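You operate a simulated robot arm through the tools that you are given. There is no shell and no other tool. Be economical: measure what you need, move in short steps, check, and stop when the job is done.

Carry out the task below with a simulated robot arm. There is one attempt and no reset: what you move stays moved.

JOB
Take the green pear and leave it on top of the pie.

The check looks at the end state, three seconds after you hand in, the way a careful person would. Anything else that was tipped, shoved, dropped, spilled or broken makes it a failure.

ROBOT AND FRAMES
A 7-joint arm with a two-finger parallel gripper, fixed in place. Base frame: the origin is at the foot of the arm, x ahead of it, y to its left, z up; the work surface is at about z = 0. Lengths are in mm, angles in degrees, forces in N, time in s.
With the tool pointing down near the work surface it reaches from about 240 to 620 mm from the base axis. Its first joint turns from -66.0 to 66.0 degrees. Payload 2.6 kg.
Tool frame: the origin (TCP) lies between the finger pads and is the grasp point; the fingertips stand 30 mm ahead of it; z points along the fingers, y is the line along which they close. The gripper opens to 94 mm. The fingers are 28 mm wide and 10 mm thick; the gripper's body (50 by 96 mm) begins 55 mm behind the TCP.
Orientation is that of the tool frame in the base frame, as [roll, pitch, yaw] about the fixed x, y, z axes, in that order (R = Rz(yaw) Ry(pitch) Rx(roll)). With the fingers straight down and closing along the base's y, the tool's x points along the base's -x, its y along +y and its z along -z.

CONTROLS
- The arm moves only by the tool servo_tool. Its argument "rows" is a list of rows, each an object of numbers (a shift or turn left out is 0, a gripper value left out holds the last): "dx", "dy", "dz": the shift along the base's x, y, z in mm; "spin": the turn about the base's z in degrees; "grip": the finger opening in mm, from 0 to 94. In form: [{"dx": .., "dy": .., "dz": .., "spin": .., "grip": ..}, ...]. A call has 1 to 20 rows; each row is the pose to reach, as a shift and turn from the pose commanded when the call began. A row lasts 0.2 s, in which the tool goes at most 50 mm and 8.6 degrees; a call with a longer step from one row to the next is refused whole, and so is a gripper value outside its range. Where a pose cannot be reached the arm comes as near as it can. A force on the tool above 40 N (or 10 N above the force at the start of the call, whichever is more), or a blocked arm, ends the call early, and 0.2 s more pass. The fingers move at their own pace (about 72 mm/s each) and stop on an object; they squeeze with about 27 N. The grip force told is the motor's: it shows also when the fingers shut on nothing. Time passes only in rows, and 0.2 s behind the last, so rows that repeat a pose let the fingers close. The reply holds the time, the measured pose of the TCP, the force on the tool along the base axes, the opening and the grip force, in the units named above and with some noise, and new pictures: "show" is both (left out), scene, wrist or none.
- Cameras (640 x 400 px; columns grow to the right, rows downward): "scene" is fixed at [32.9, 439.8, 563.2]; the picture's right is [-0.61, -0.79, 0.00], its down [-0.43, 0.33, -0.84] and it looks along [0.66, -0.51, -0.55] (base axes); focal length 350 px, centre (320, 200). "wrist" rides on the gripper at [76, 14, -102] in the tool frame; the picture's right is [-0.18, 0.98, 0.00], its down [-0.75, -0.14, -0.64] and it looks along [-0.63, -0.12, 0.77] (tool axes); focal length 243 px, centre (320, 200). There is no depth. A picture from a camera that has moved, and an enlarged one, comes with that camera's place and axes in the base frame and with its lens. The place of the scene camera against the robot may be out by one fixed shift of up to 25 mm in any direction.
- zoom(camera, box): a new picture of the part [left, top, right, bottom] of that camera's present view, enlarged. No time passes.
- sign_off(): hands the job in; it is judged then, once.

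Work in short steps. Places have to be worked out from the pictures, the camera data and where the tool is seen: move nearer, look again, correct. Check each grasp and each placing, and mend what went wrong. You have 90 turns and 200 pictures in all, those below and enlarged ones among them. Open the gripper and draw the arm clear of the work before you hand the job in, unless the task says otherwise; then end with one line.

The tools are called as name(argument=value, ...) on one line, values as JSON. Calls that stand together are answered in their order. servo_tool: Moves the arm, as the interface text tells. Its arguments: {"type":"object","properties":{"rows":{"type":"array","items":{"type":"object","properties":{"dx":{"type":"number"},"dy":{"type":"number"},"dz":{"type":"number"},"spin":{"type":"number"},"grip":{"type":"number"}}}},"show":{"type":"string","enum":["both","scene","wrist","none"]}},"required":["rows"]} The other tools are called the same way: zoom (camera, box) takes an enlarged picture of a part of a camera's view; sign_off () hands the job in.

At the start:

```text
time: 0.0
ee_pos: [389.8, -22.0, 296.4]
ee_rot: [-180.0, 0.0, 179.9]
force: [-0.5, -0.3, -0.7]
gripper_width: 94.1
finger_force: 0.1
```

scene: 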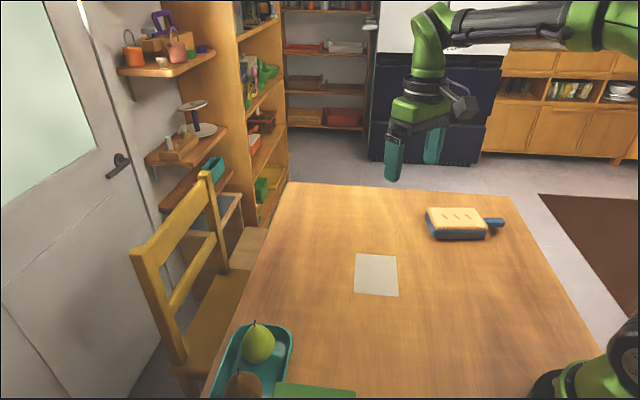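
wrist: 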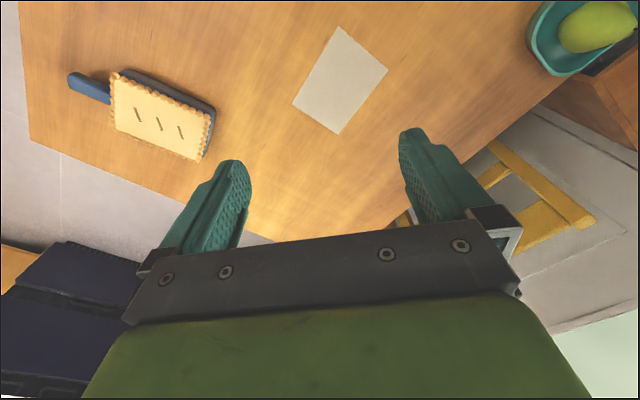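

The pear looks to be near (400, 305) in a tray and the pie near (405, -265), going by the wrist view. I'll move toward the pear at height for a better look.

servo_tool(rows=[{"dy": 45}, {"dy": 90}, {"dy": 135}, {"dy": 180}, {"dy": 225}, {"dy": 260}, {"dy": 260}])

zoom(camera="scene", box=[400, 180, 540, 260])

zoom(camera="scene", box=[180, 290, 360, 400])

```text
time: 1.6
ee_pos: [388.8, 237.8, 296.3]
ee_rot: [180.0, 0.1, -180.0]
force: [0.3, -0.1, -1.0]
gripper_width: 94.0
finger_force: 0.1
camera wrist: at [314.9, 252.8, 397.6], right [0.18, 0.98, 0.0], down [0.75, -0.14, 0.64], along [0.63, -0.12, -0.77], focal length 243 px, centre (320, 200)
```

scene: 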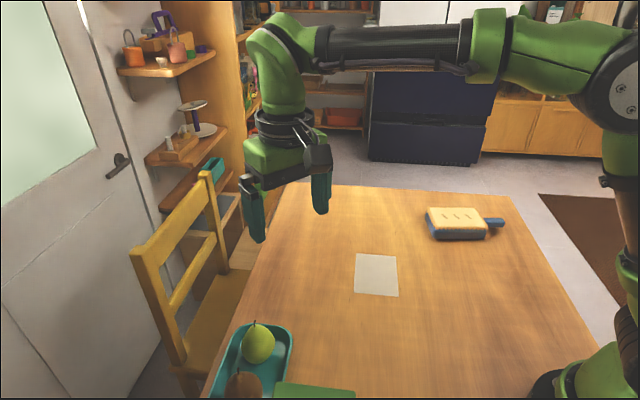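
wrist: 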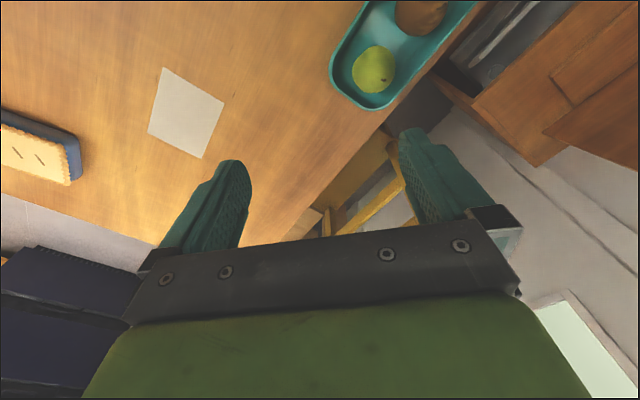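

```text
4.57 times, centred on (470, 220) of scene
camera zoom: at [32.9, 439.8, 563.2], right [-0.61, -0.79, 0.0], down [-0.43, 0.33, -0.84], along [0.66, -0.51, -0.55], focal length 1602 px, centre (-366, 109)
```

zoom: 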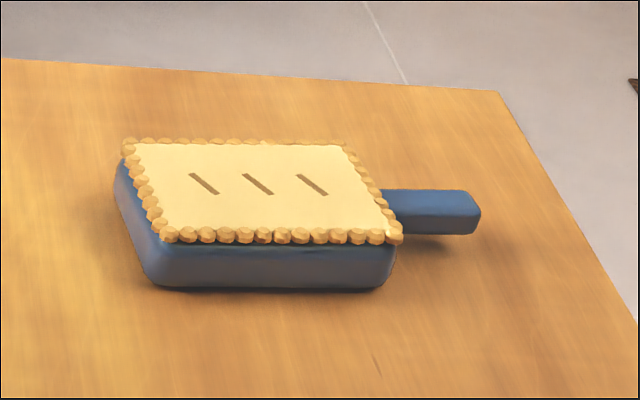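

```text
3.56 times, centred on (270, 345) of scene
camera zoom: at [32.9, 439.8, 563.2], right [-0.61, -0.79, 0.0], down [-0.43, 0.33, -0.84], along [0.66, -0.51, -0.55], focal length 1246 px, centre (498, -316)
```

zoom: 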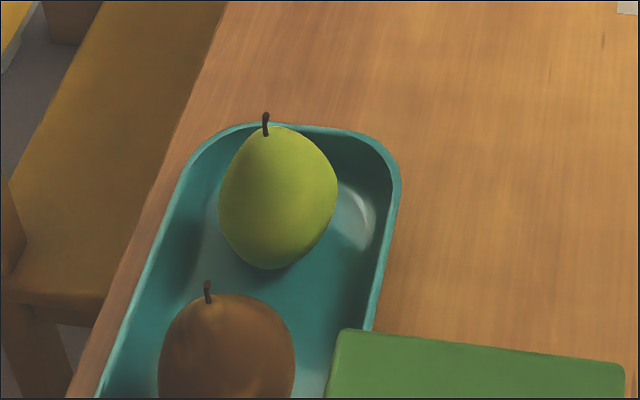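

Both views agree that the pear is about (400, 308). I'll zoom the wrist view to see the tray clearances and how the pear sits.

zoom(camera="wrist", box=[300, 0, 500, 125])

```text
3.20 times, centred on (400, 62) of wrist
camera zoom: at [314.9, 252.8, 397.6], right [0.18, 0.98, 0.0], down [0.75, -0.14, 0.64], along [0.63, -0.12, -0.77], focal length 776 px, centre (64, 640)
```

zoom: 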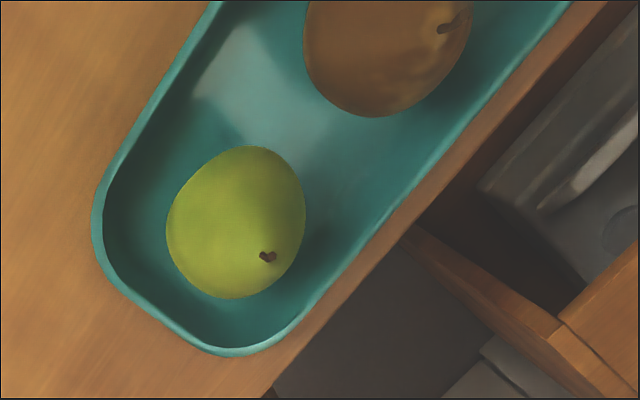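

The pear stands upright with its stem up, and the tray's long axis runs about 135°. I'll close across the tray's width (spin -45), hovering above the pear first and looking again.

servo_tool(rows=[{"dx": 2, "dy": 12, "spin": -7.5}, {"dx": 4, "dy": 24, "spin": -15}, {"dx": 6, "dy": 36, "spin": -22.5}, {"dx": 8, "dy": 48, "dz": -20, "spin": -30}, {"dx": 10, "dy": 60, "dz": -50, "spin": -37.5}, {"dx": 12, "dy": 70, "dz": -80, "spin": -45}, {"dx": 12, "dy": 70, "dz": -110, "spin": -45}, {"dx": 12, "dy": 70, "dz": -110, "spin": -45}])

```text
time: 3.4
ee_pos: [399.3, 308.1, 184.3]
ee_rot: [179.9, 0.0, 134.9]
force: [-0.8, -0.3, -0.2]
gripper_width: 93.9
finger_force: 0.1
camera wrist: at [358.4, 372.8, 286.6], right [0.83, 0.56, 0.0], down [0.43, -0.63, 0.64], along [0.36, -0.53, -0.77], focal length 243 px, centre (320, 200)
```

scene: 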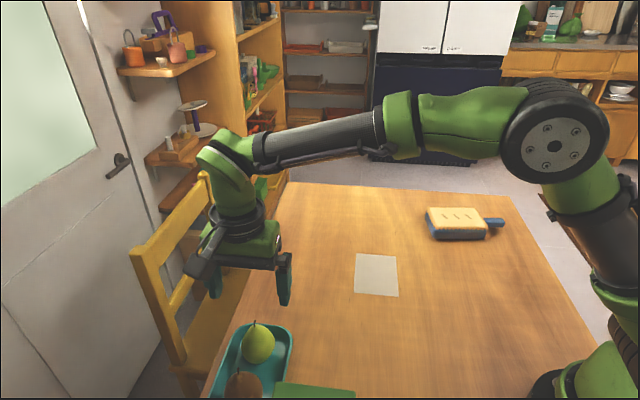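
wrist: 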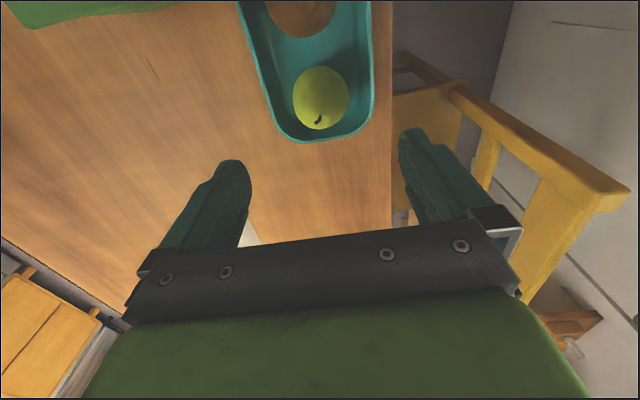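

The pear centre computes to about (401, 309), centred in the tray with about 49 mm to each rim. I'll narrow the opening to 70 and descend to about z=60.

servo_tool(rows=[{"dx": 1, "dy": 0, "dz": 0, "grip": 70}, {"dx": 1, "dz": -30}, {"dx": 1, "dz": -60}, {"dx": 1, "dz": -85}, {"dx": 1, "dz": -105}, {"dx": 1, "dz": -120}, {"dx": 1, "dz": -125}])

zoom(camera="scene", box=[180, 290, 360, 400])

zoom(camera="wrist", box=[200, 0, 440, 150])

```text
time: 5.0
ee_pos: [403.3, 308.8, 59.4]
ee_rot: [-180.0, 0.0, 135.0]
force: [1.0, 0.6, -0.3]
gripper_width: 70.0
finger_force: 0.1
camera wrist: at [361.1, 373.6, 161.8], right [0.83, 0.56, 0.0], down [0.43, -0.63, 0.64], along [0.36, -0.53, -0.77], focal length 243 px, centre (320, 200)
```

scene: 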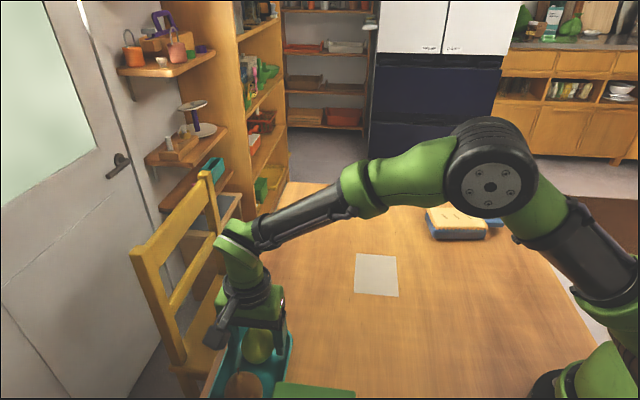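
wrist: 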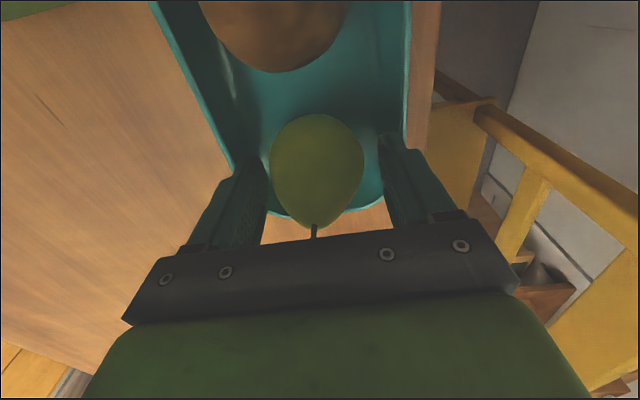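

```text
3.56 times, centred on (270, 345) of scene
camera zoom: at [32.9, 439.8, 563.2], right [-0.61, -0.79, 0.0], down [-0.43, 0.33, -0.84], along [0.66, -0.51, -0.55], focal length 1246 px, centre (498, -316)
```

zoom: 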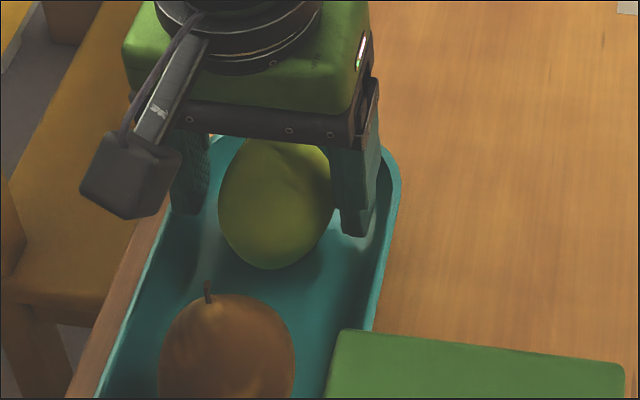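

```text
2.67 times, centred on (320, 75) of wrist
camera zoom: at [361.1, 373.6, 161.8], right [0.83, 0.56, 0.0], down [0.43, -0.63, 0.64], along [0.36, -0.53, -0.77], focal length 647 px, centre (320, 533)
```

zoom: 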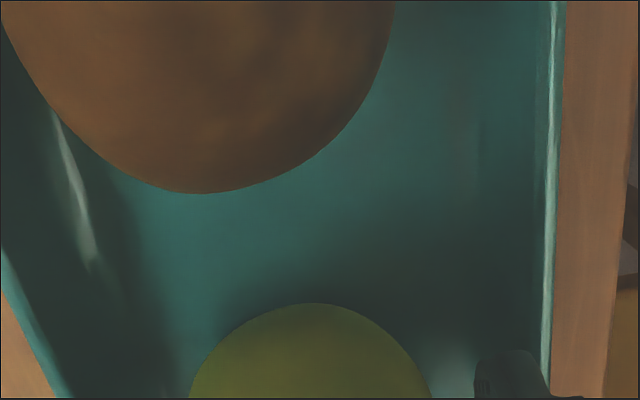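

The pear is well centred between the fingers, with its belly at about z=35. I'll narrow slightly, go down 11 mm for a lower hold, then close.

servo_tool(rows=[{"grip": 66}, {"dz": -5}, {"dz": -11}, {"dz": -11}, {"dz": -11, "grip": 30}, {"dz": -11}, {"dz": -11}, {"dz": -11}])

zoom(camera="scene", box=[180, 290, 360, 400])

```text
time: 6.8
ee_pos: [402.9, 308.2, 50.3]
ee_rot: [180.0, 0.1, 134.9]
force: [-0.2, 0.5, -0.1]
gripper_width: 55.1
finger_force: 27.0
camera wrist: at [361.2, 373.8, 152.0], right [0.83, 0.56, 0.0], down [0.43, -0.63, 0.64], along [0.36, -0.53, -0.77], focal length 243 px, centre (320, 200)
```

scene: 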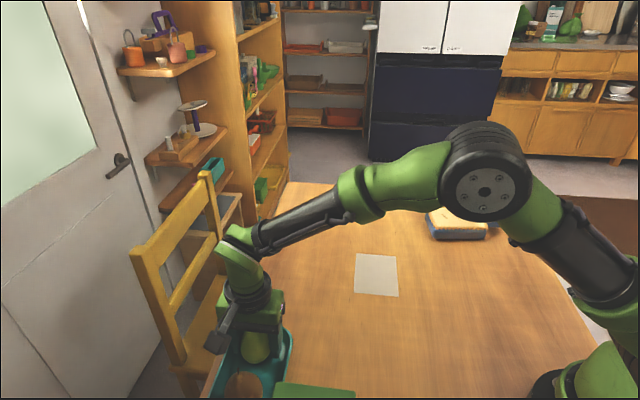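
wrist: 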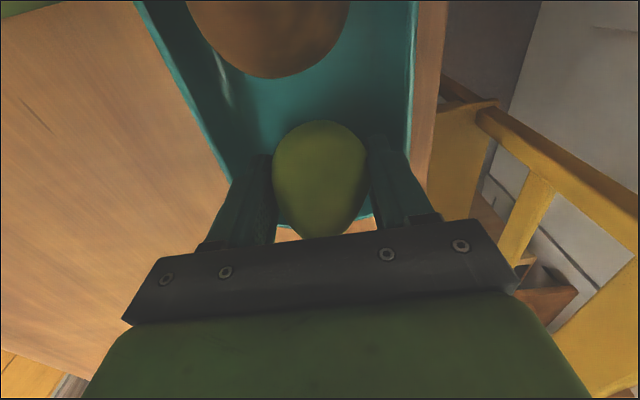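

```text
3.56 times, centred on (270, 345) of scene
camera zoom: at [32.9, 439.8, 563.2], right [-0.61, -0.79, 0.0], down [-0.43, 0.33, -0.84], along [0.66, -0.51, -0.55], focal length 1246 px, centre (498, -316)
```

zoom: 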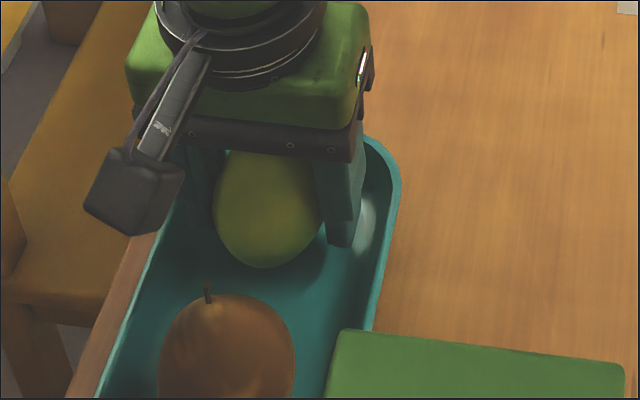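

The grip reads 55 mm at 27 N. I'll lift slowly, straight up, and check that the pear comes along without tilting.

servo_tool(rows=[{"dz": 10}, {"dz": 25}, {"dz": 45}, {"dz": 65}, {"dz": 90}, {"dz": 115}, {"dz": 130}, {"dz": 130}])

zoom(camera="scene", box=[180, 200, 380, 400])

```text
time: 8.6
ee_pos: [401.6, 306.9, 180.6]
ee_rot: [-180.0, 0.0, 134.9]
force: [0.5, -0.2, -1.7]
gripper_width: 55.5
finger_force: 26.8
camera wrist: at [360.9, 372.7, 282.0], right [0.83, 0.56, 0.0], down [0.43, -0.63, 0.64], along [0.36, -0.53, -0.77], focal length 243 px, centre (320, 200)
```

scene: 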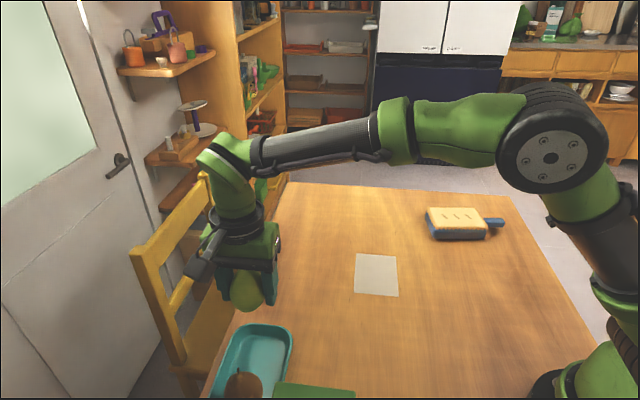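
wrist: 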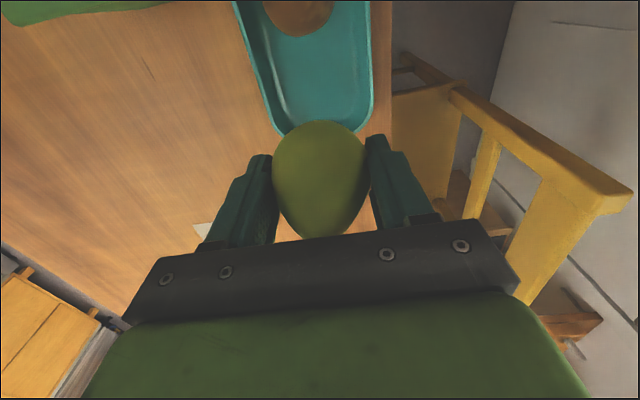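

```text
2.00 times, centred on (280, 300) of scene
camera zoom: at [32.9, 439.8, 563.2], right [-0.61, -0.79, 0.0], down [-0.43, 0.33, -0.84], along [0.66, -0.51, -0.55], focal length 701 px, centre (400, 0)
```

zoom: 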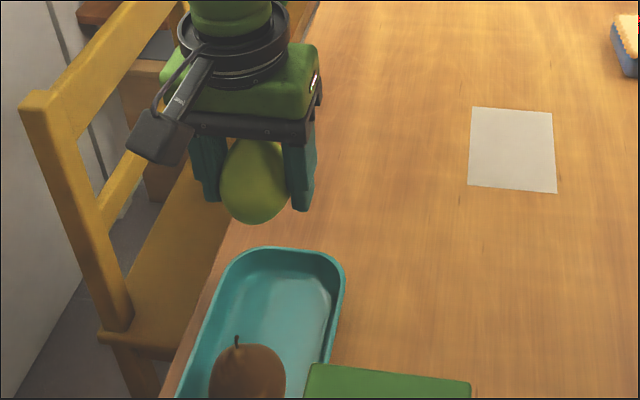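

The pear is held upright and the tray is undisturbed. I'll carry it high toward the pie, turning back to the neutral yaw, and stop short to look.

servo_tool(rows=[{"dy": -20, "dz": 20, "spin": 4}, {"dy": -60, "dz": 40, "spin": 11}, {"dy": -105, "dz": 60, "spin": 18}, {"dy": -150, "dz": 60, "spin": 25}, {"dy": -195, "dz": 60, "spin": 32}, {"dy": -240, "dz": 60, "spin": 39}, {"dy": -285, "dz": 60, "spin": 45}, {"dy": -330, "dz": 60, "spin": 45}, {"dy": -375, "dz": 60, "spin": 45}, {"dy": -420, "dz": 60, "spin": 45}, {"dy": -450, "dz": 60, "spin": 45}, {"dy": -470, "dz": 60, "spin": 45}, {"dy": -470, "dz": 60, "spin": 45}])

zoom(camera="wrist", box=[120, 0, 440, 200])

```text
time: 11.4
ee_pos: [403.7, -162.5, 239.6]
ee_rot: [-179.9, 0.1, -180.0]
force: [0.0, 0.3, -1.0]
gripper_width: 54.9
finger_force: 26.6
camera wrist: at [329.8, -147.1, 340.7], right [0.18, 0.98, 0.0], down [0.75, -0.14, 0.64], along [0.63, -0.12, -0.77], focal length 243 px, centre (320, 200)
```

scene: 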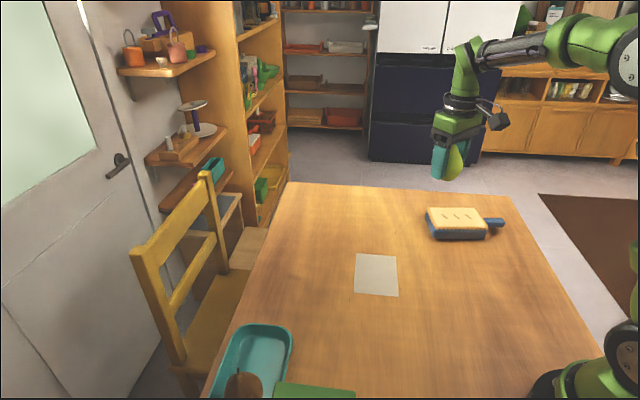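
wrist: 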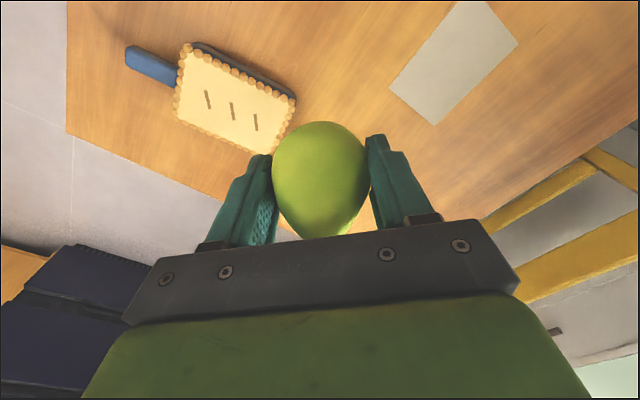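

```text
2.00 times, centred on (280, 100) of wrist
camera zoom: at [329.8, -147.1, 340.7], right [0.18, 0.98, 0.0], down [0.75, -0.14, 0.64], along [0.63, -0.12, -0.77], focal length 485 px, centre (400, 400)
```

zoom: 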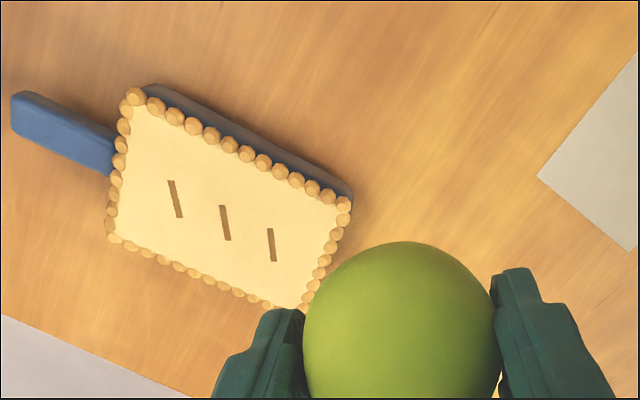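

The pie's centre works out to about (416, -273), its top near z≈33. I'll move above it and stop with the pear's bottom about 45 mm above the top.

servo_tool(rows=[{"dx": 4, "dy": -40}, {"dx": 9, "dy": -80}, {"dx": 13, "dy": -111}, {"dx": 13, "dy": -111, "dz": -30}, {"dx": 13, "dy": -111, "dz": -65}, {"dx": 13, "dy": -111, "dz": -95}, {"dx": 13, "dy": -111, "dz": -115}, {"dx": 13, "dy": -111, "dz": -115}])

zoom(camera="scene", box=[380, 130, 540, 260])

```text
time: 13.2
ee_pos: [414.7, -273.8, 125.4]
ee_rot: [-180.0, 0.1, -180.0]
force: [0.2, 0.1, -1.7]
gripper_width: 55.2
finger_force: 26.6
camera wrist: at [340.9, -257.7, 227.1], right [0.18, 0.98, 0.0], down [0.75, -0.14, 0.64], along [0.63, -0.12, -0.77], focal length 243 px, centre (320, 200)
```

scene: 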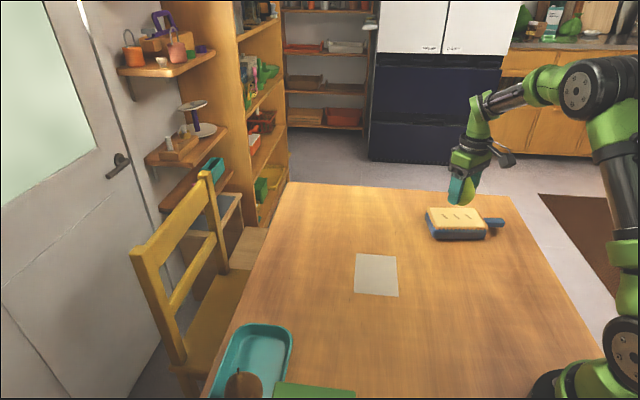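
wrist: 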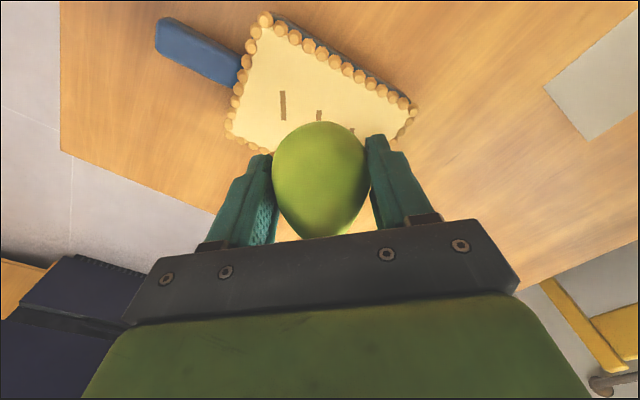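

```text
3.08 times, centred on (460, 195) of scene
camera zoom: at [32.9, 439.8, 563.2], right [-0.61, -0.79, 0.0], down [-0.43, 0.33, -0.84], along [0.66, -0.51, -0.55], focal length 1079 px, centre (-111, 215)
```

zoom: 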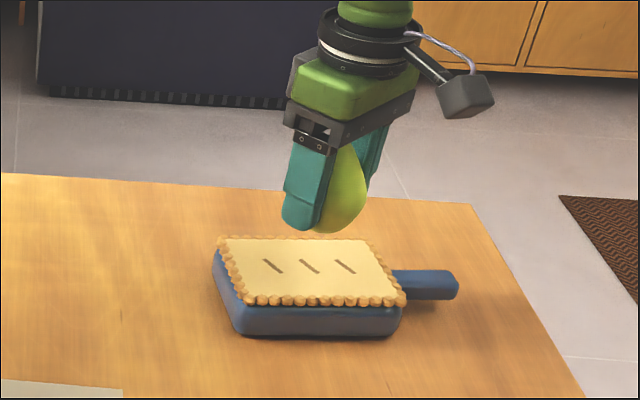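

Wrist and scene views both suggest a small correction of about (+4, +4). I'll apply it and lower until the pear is about 10 mm above the pie, then look.

servo_tool(rows=[{"dx": 4, "dy": 4}, {"dx": 4, "dy": 4, "dz": -15}, {"dx": 4, "dy": 4, "dz": -27}, {"dx": 4, "dy": 4, "dz": -33}, {"dx": 4, "dy": 4, "dz": -33}])

zoom(camera="scene", box=[410, 160, 520, 250])

```text
time: 14.4
ee_pos: [418.6, -268.3, 90.9]
ee_rot: [179.9, 0.0, 180.0]
force: [-0.1, -0.8, -1.2]
gripper_width: 55.1
finger_force: 26.9
camera wrist: at [344.9, -253.4, 192.9], right [0.18, 0.98, 0.0], down [0.75, -0.14, 0.64], along [0.63, -0.12, -0.77], focal length 243 px, centre (320, 200)
```

scene: 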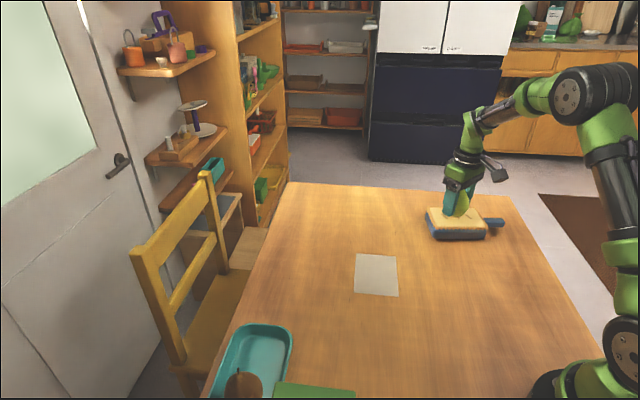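
wrist: 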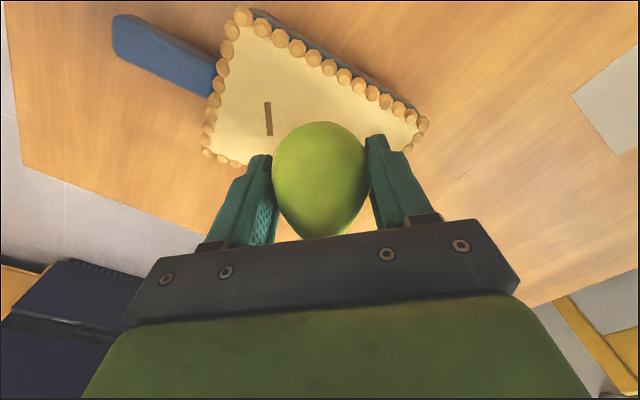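

```text
4.44 times, centred on (465, 205) of scene
camera zoom: at [32.9, 439.8, 563.2], right [-0.61, -0.79, 0.0], down [-0.43, 0.33, -0.84], along [0.66, -0.51, -0.55], focal length 1558 px, centre (-324, 178)
```

zoom: 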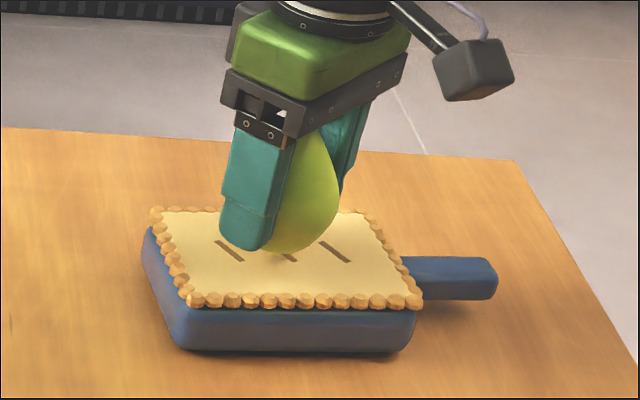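

The pear is over the middle slit, still slightly above. I'll lower in small steps watching the vertical force.

servo_tool(rows=[{"dz": -2}, {"dz": -4}, {"dz": -4}], show="none")

zoom(camera="scene", box=[430, 190, 490, 240])

```text
time: 15.2
ee_pos: [419.3, -269.7, 86.6]
ee_rot: [180.0, 0.0, -180.0]
force: [0.2, 0.6, -1.2]
gripper_width: 55.1
finger_force: 26.7
```

```text
8.00 times, centred on (460, 215) of scene
camera zoom: at [32.9, 439.8, 563.2], right [-0.61, -0.79, 0.0], down [-0.43, 0.33, -0.84], along [0.66, -0.51, -0.55], focal length 2804 px, centre (-800, 80)
```

zoom: 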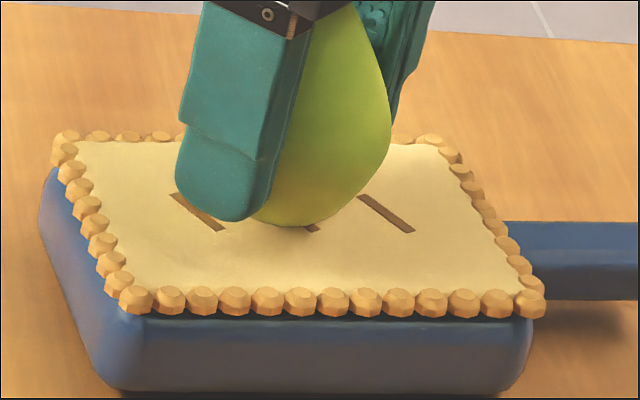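

There's no contact yet, and the position is good. I'll continue down 3 mm and check.

servo_tool(rows=[{"dz": -1}, {"dz": -2}, {"dz": -3}, {"dz": -3}], show="none")

```text
time: 16.2
ee_pos: [420.5, -268.6, 86.4]
ee_rot: [-179.9, 0.1, 179.9]
force: [-8.1, 3.0, 21.3]
gripper_width: 55.1
finger_force: 27.0
```

Contact: 21 N up, with the pear resting at TCP z≈86. I'll back off to relieve the load.

servo_tool(rows=[{"dz": 1}, {"dz": 2}, {"dz": 2.3}, {"dz": 2.3}])

zoom(camera="scene", box=[420, 170, 510, 245])

```text
time: 17.2
ee_pos: [419.5, -268.0, 86.5]
ee_rot: [180.0, 0.0, -180.0]
force: [1.3, -0.5, 1.6]
gripper_width: 55.0
finger_force: 27.1
camera wrist: at [345.7, -252.9, 188.0], right [0.18, 0.98, 0.0], down [0.75, -0.14, 0.64], along [0.63, -0.12, -0.77], focal length 243 px, centre (320, 200)
```

scene: 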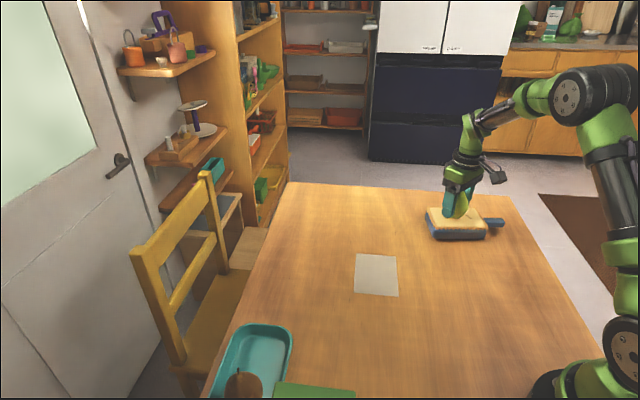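
wrist: 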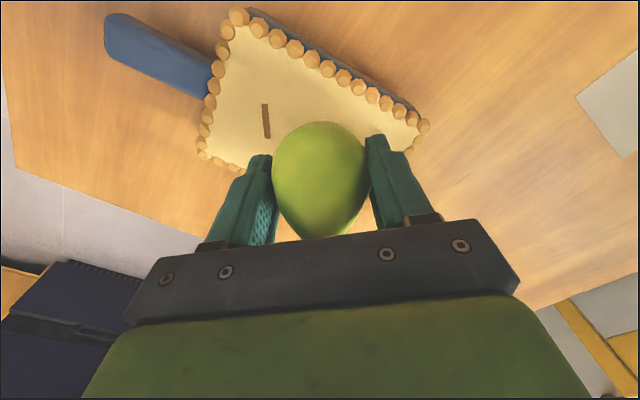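

```text
5.33 times, centred on (465, 208) of scene
camera zoom: at [32.9, 439.8, 563.2], right [-0.61, -0.79, 0.0], down [-0.43, 0.33, -0.84], along [0.66, -0.51, -0.55], focal length 1870 px, centre (-453, 160)
```

zoom: 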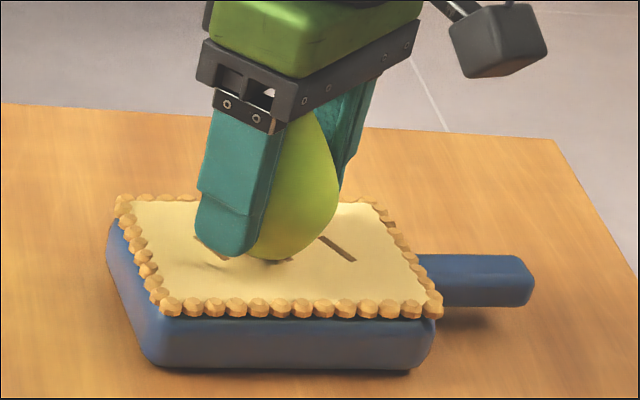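

The pear is now resting lightly at 1.6 N. I'll open gradually and watch whether it stands.

servo_tool(rows=[{"grip": 56}, {"grip": 57}, {"grip": 58}, {"grip": 59}, {"grip": 60}, {"grip": 61}, {"grip": 62}, {"grip": 62}, {"grip": 62}])

zoom(camera="scene", box=[420, 170, 510, 245])

```text
time: 19.2
ee_pos: [419.0, -268.4, 87.2]
ee_rot: [-180.0, 0.0, -180.0]
force: [-0.1, 0.5, -0.9]
gripper_width: 62.1
finger_force: 0.0
camera wrist: at [345.8, -253.1, 188.6], right [0.18, 0.98, 0.0], down [0.75, -0.14, 0.64], along [0.63, -0.12, -0.77], focal length 243 px, centre (320, 200)
```

scene: 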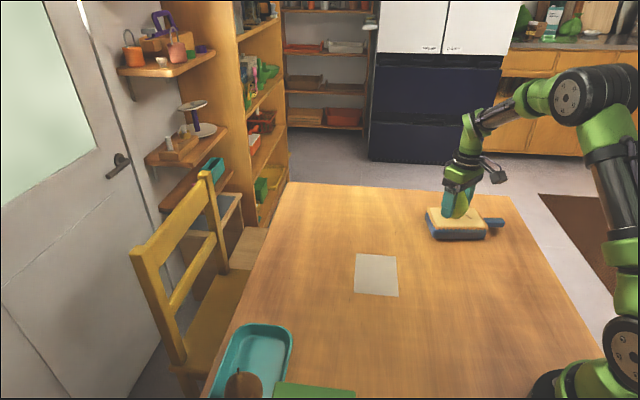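
wrist: 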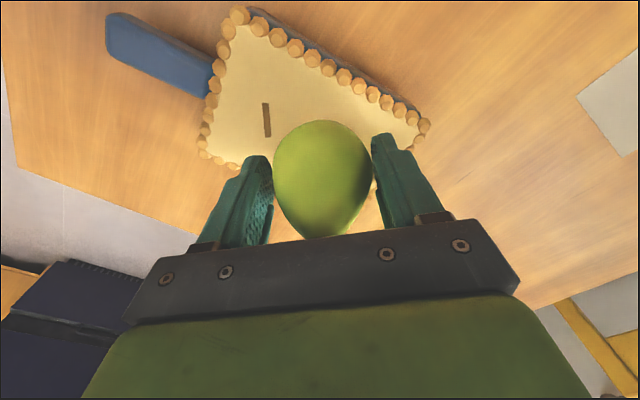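

```text
5.33 times, centred on (465, 208) of scene
camera zoom: at [32.9, 439.8, 563.2], right [-0.61, -0.79, 0.0], down [-0.43, 0.33, -0.84], along [0.66, -0.51, -0.55], focal length 1870 px, centre (-453, 160)
```

zoom: 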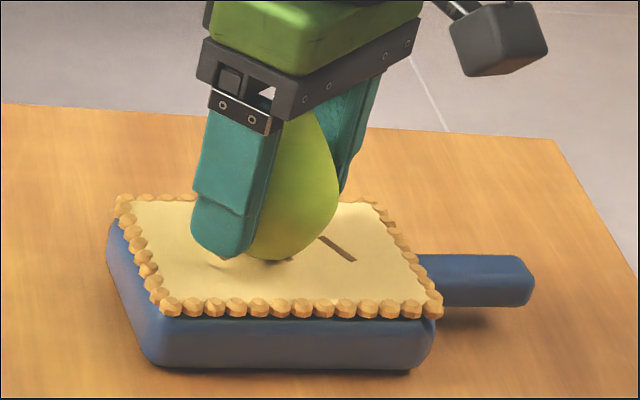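

The pear stands, though its image shifted slightly right, so it may be touching the right finger. I'll open a little more and compare.

servo_tool(rows=[{"grip": 64}, {"grip": 66}, {"grip": 68}, {"grip": 70}, {"grip": 70}, {"grip": 70}, {"grip": 70}])

zoom(camera="wrist", box=[200, 80, 440, 250])

```text
time: 20.8
ee_pos: [419.1, -268.9, 87.3]
ee_rot: [180.0, 0.0, 180.0]
force: [0.2, 0.1, -0.5]
gripper_width: 70.1
finger_force: 0.0
camera wrist: at [345.8, -253.1, 188.6], right [0.18, 0.98, 0.0], down [0.75, -0.14, 0.64], along [0.63, -0.12, -0.77], focal length 243 px, centre (320, 200)
```

scene: 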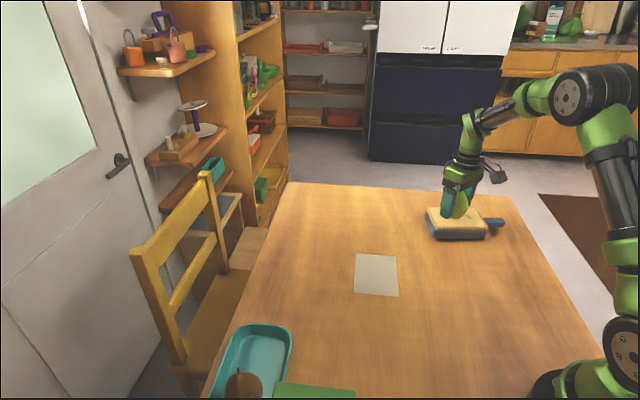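
wrist: 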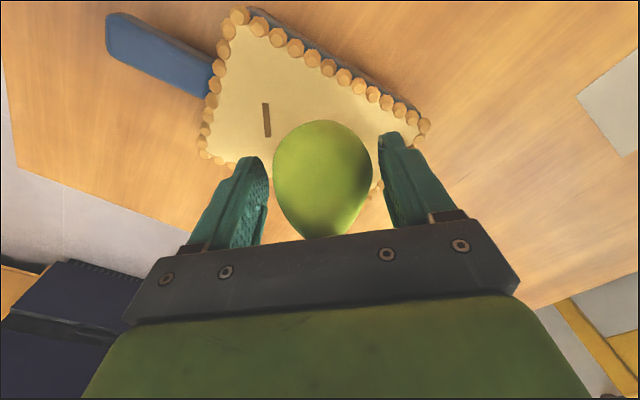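

```text
2.35 times, centred on (320, 165) of wrist
camera zoom: at [345.8, -253.1, 188.6], right [0.18, 0.98, 0.0], down [0.75, -0.14, 0.64], along [0.63, -0.12, -0.77], focal length 571 px, centre (320, 282)
```

zoom: 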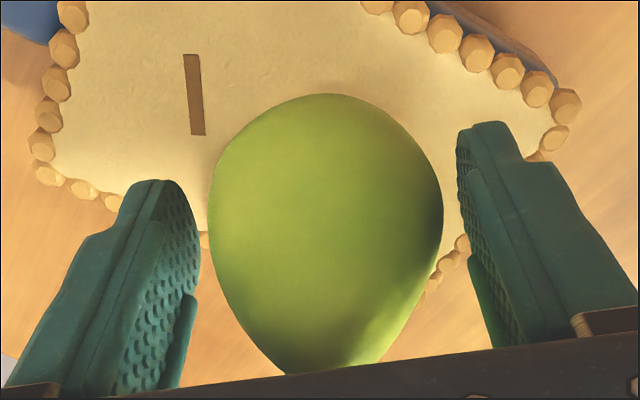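

The pear now stands free with gaps on both sides. I'll open to 80 and rise straight up, slowly at first.

servo_tool(rows=[{"grip": 80}, {"grip": 80}, {"dz": 8}, {"dz": 20}, {"dz": 35}, {"dz": 55}, {"dz": 80}, {"dz": 110}, {"dz": 140}, {"dz": 150}, {"dz": 150, "dy": 40}, {"dz": 150, "dy": 85}, {"dz": 150, "dy": 130}, {"dz": 150, "dy": 150}])

zoom(camera="scene", box=[420, 150, 520, 250])

```text
time: 23.8
ee_pos: [420.7, -118.8, 236.8]
ee_rot: [-180.0, 0.0, 180.0]
force: [-0.9, -0.3, 0.7]
gripper_width: 79.8
finger_force: 0.0
camera wrist: at [347.5, -103.0, 338.2], right [0.18, 0.98, 0.0], down [0.75, -0.14, 0.64], along [0.63, -0.12, -0.77], focal length 243 px, centre (320, 200)
```

scene: 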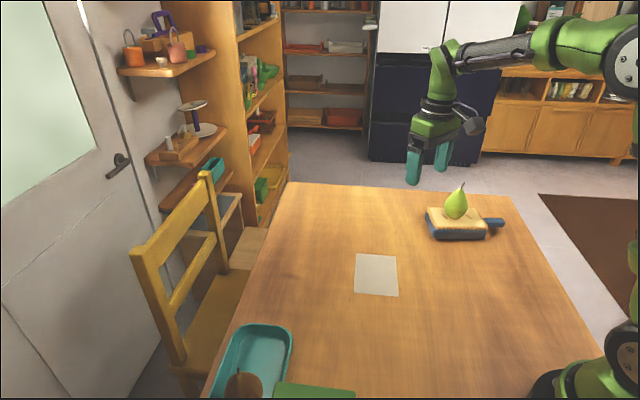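
wrist: 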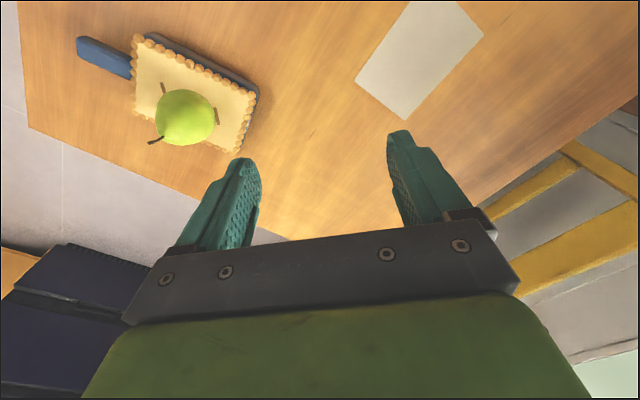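

```text
4.00 times, centred on (470, 200) of scene
camera zoom: at [32.9, 439.8, 563.2], right [-0.61, -0.79, 0.0], down [-0.43, 0.33, -0.84], along [0.66, -0.51, -0.55], focal length 1402 px, centre (-280, 200)
```

zoom: 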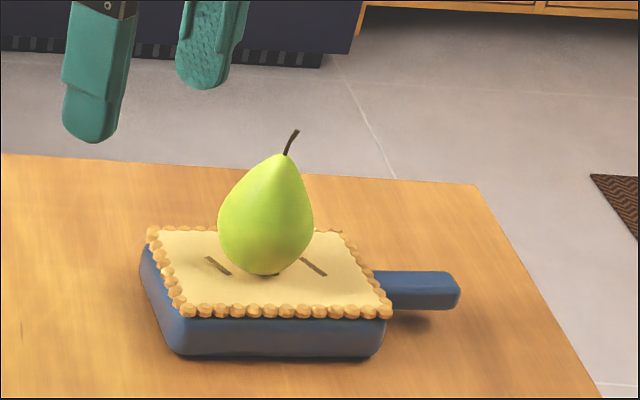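

The pear stands upright in the middle of the pie, nothing else has moved, and the arm is clear with the gripper open. I'm handing in.

sign_off()

```text
The job is handed in.
```

The green pear is standing upright on top of the pie; I disturbed nothing else, and I've handed the job in.
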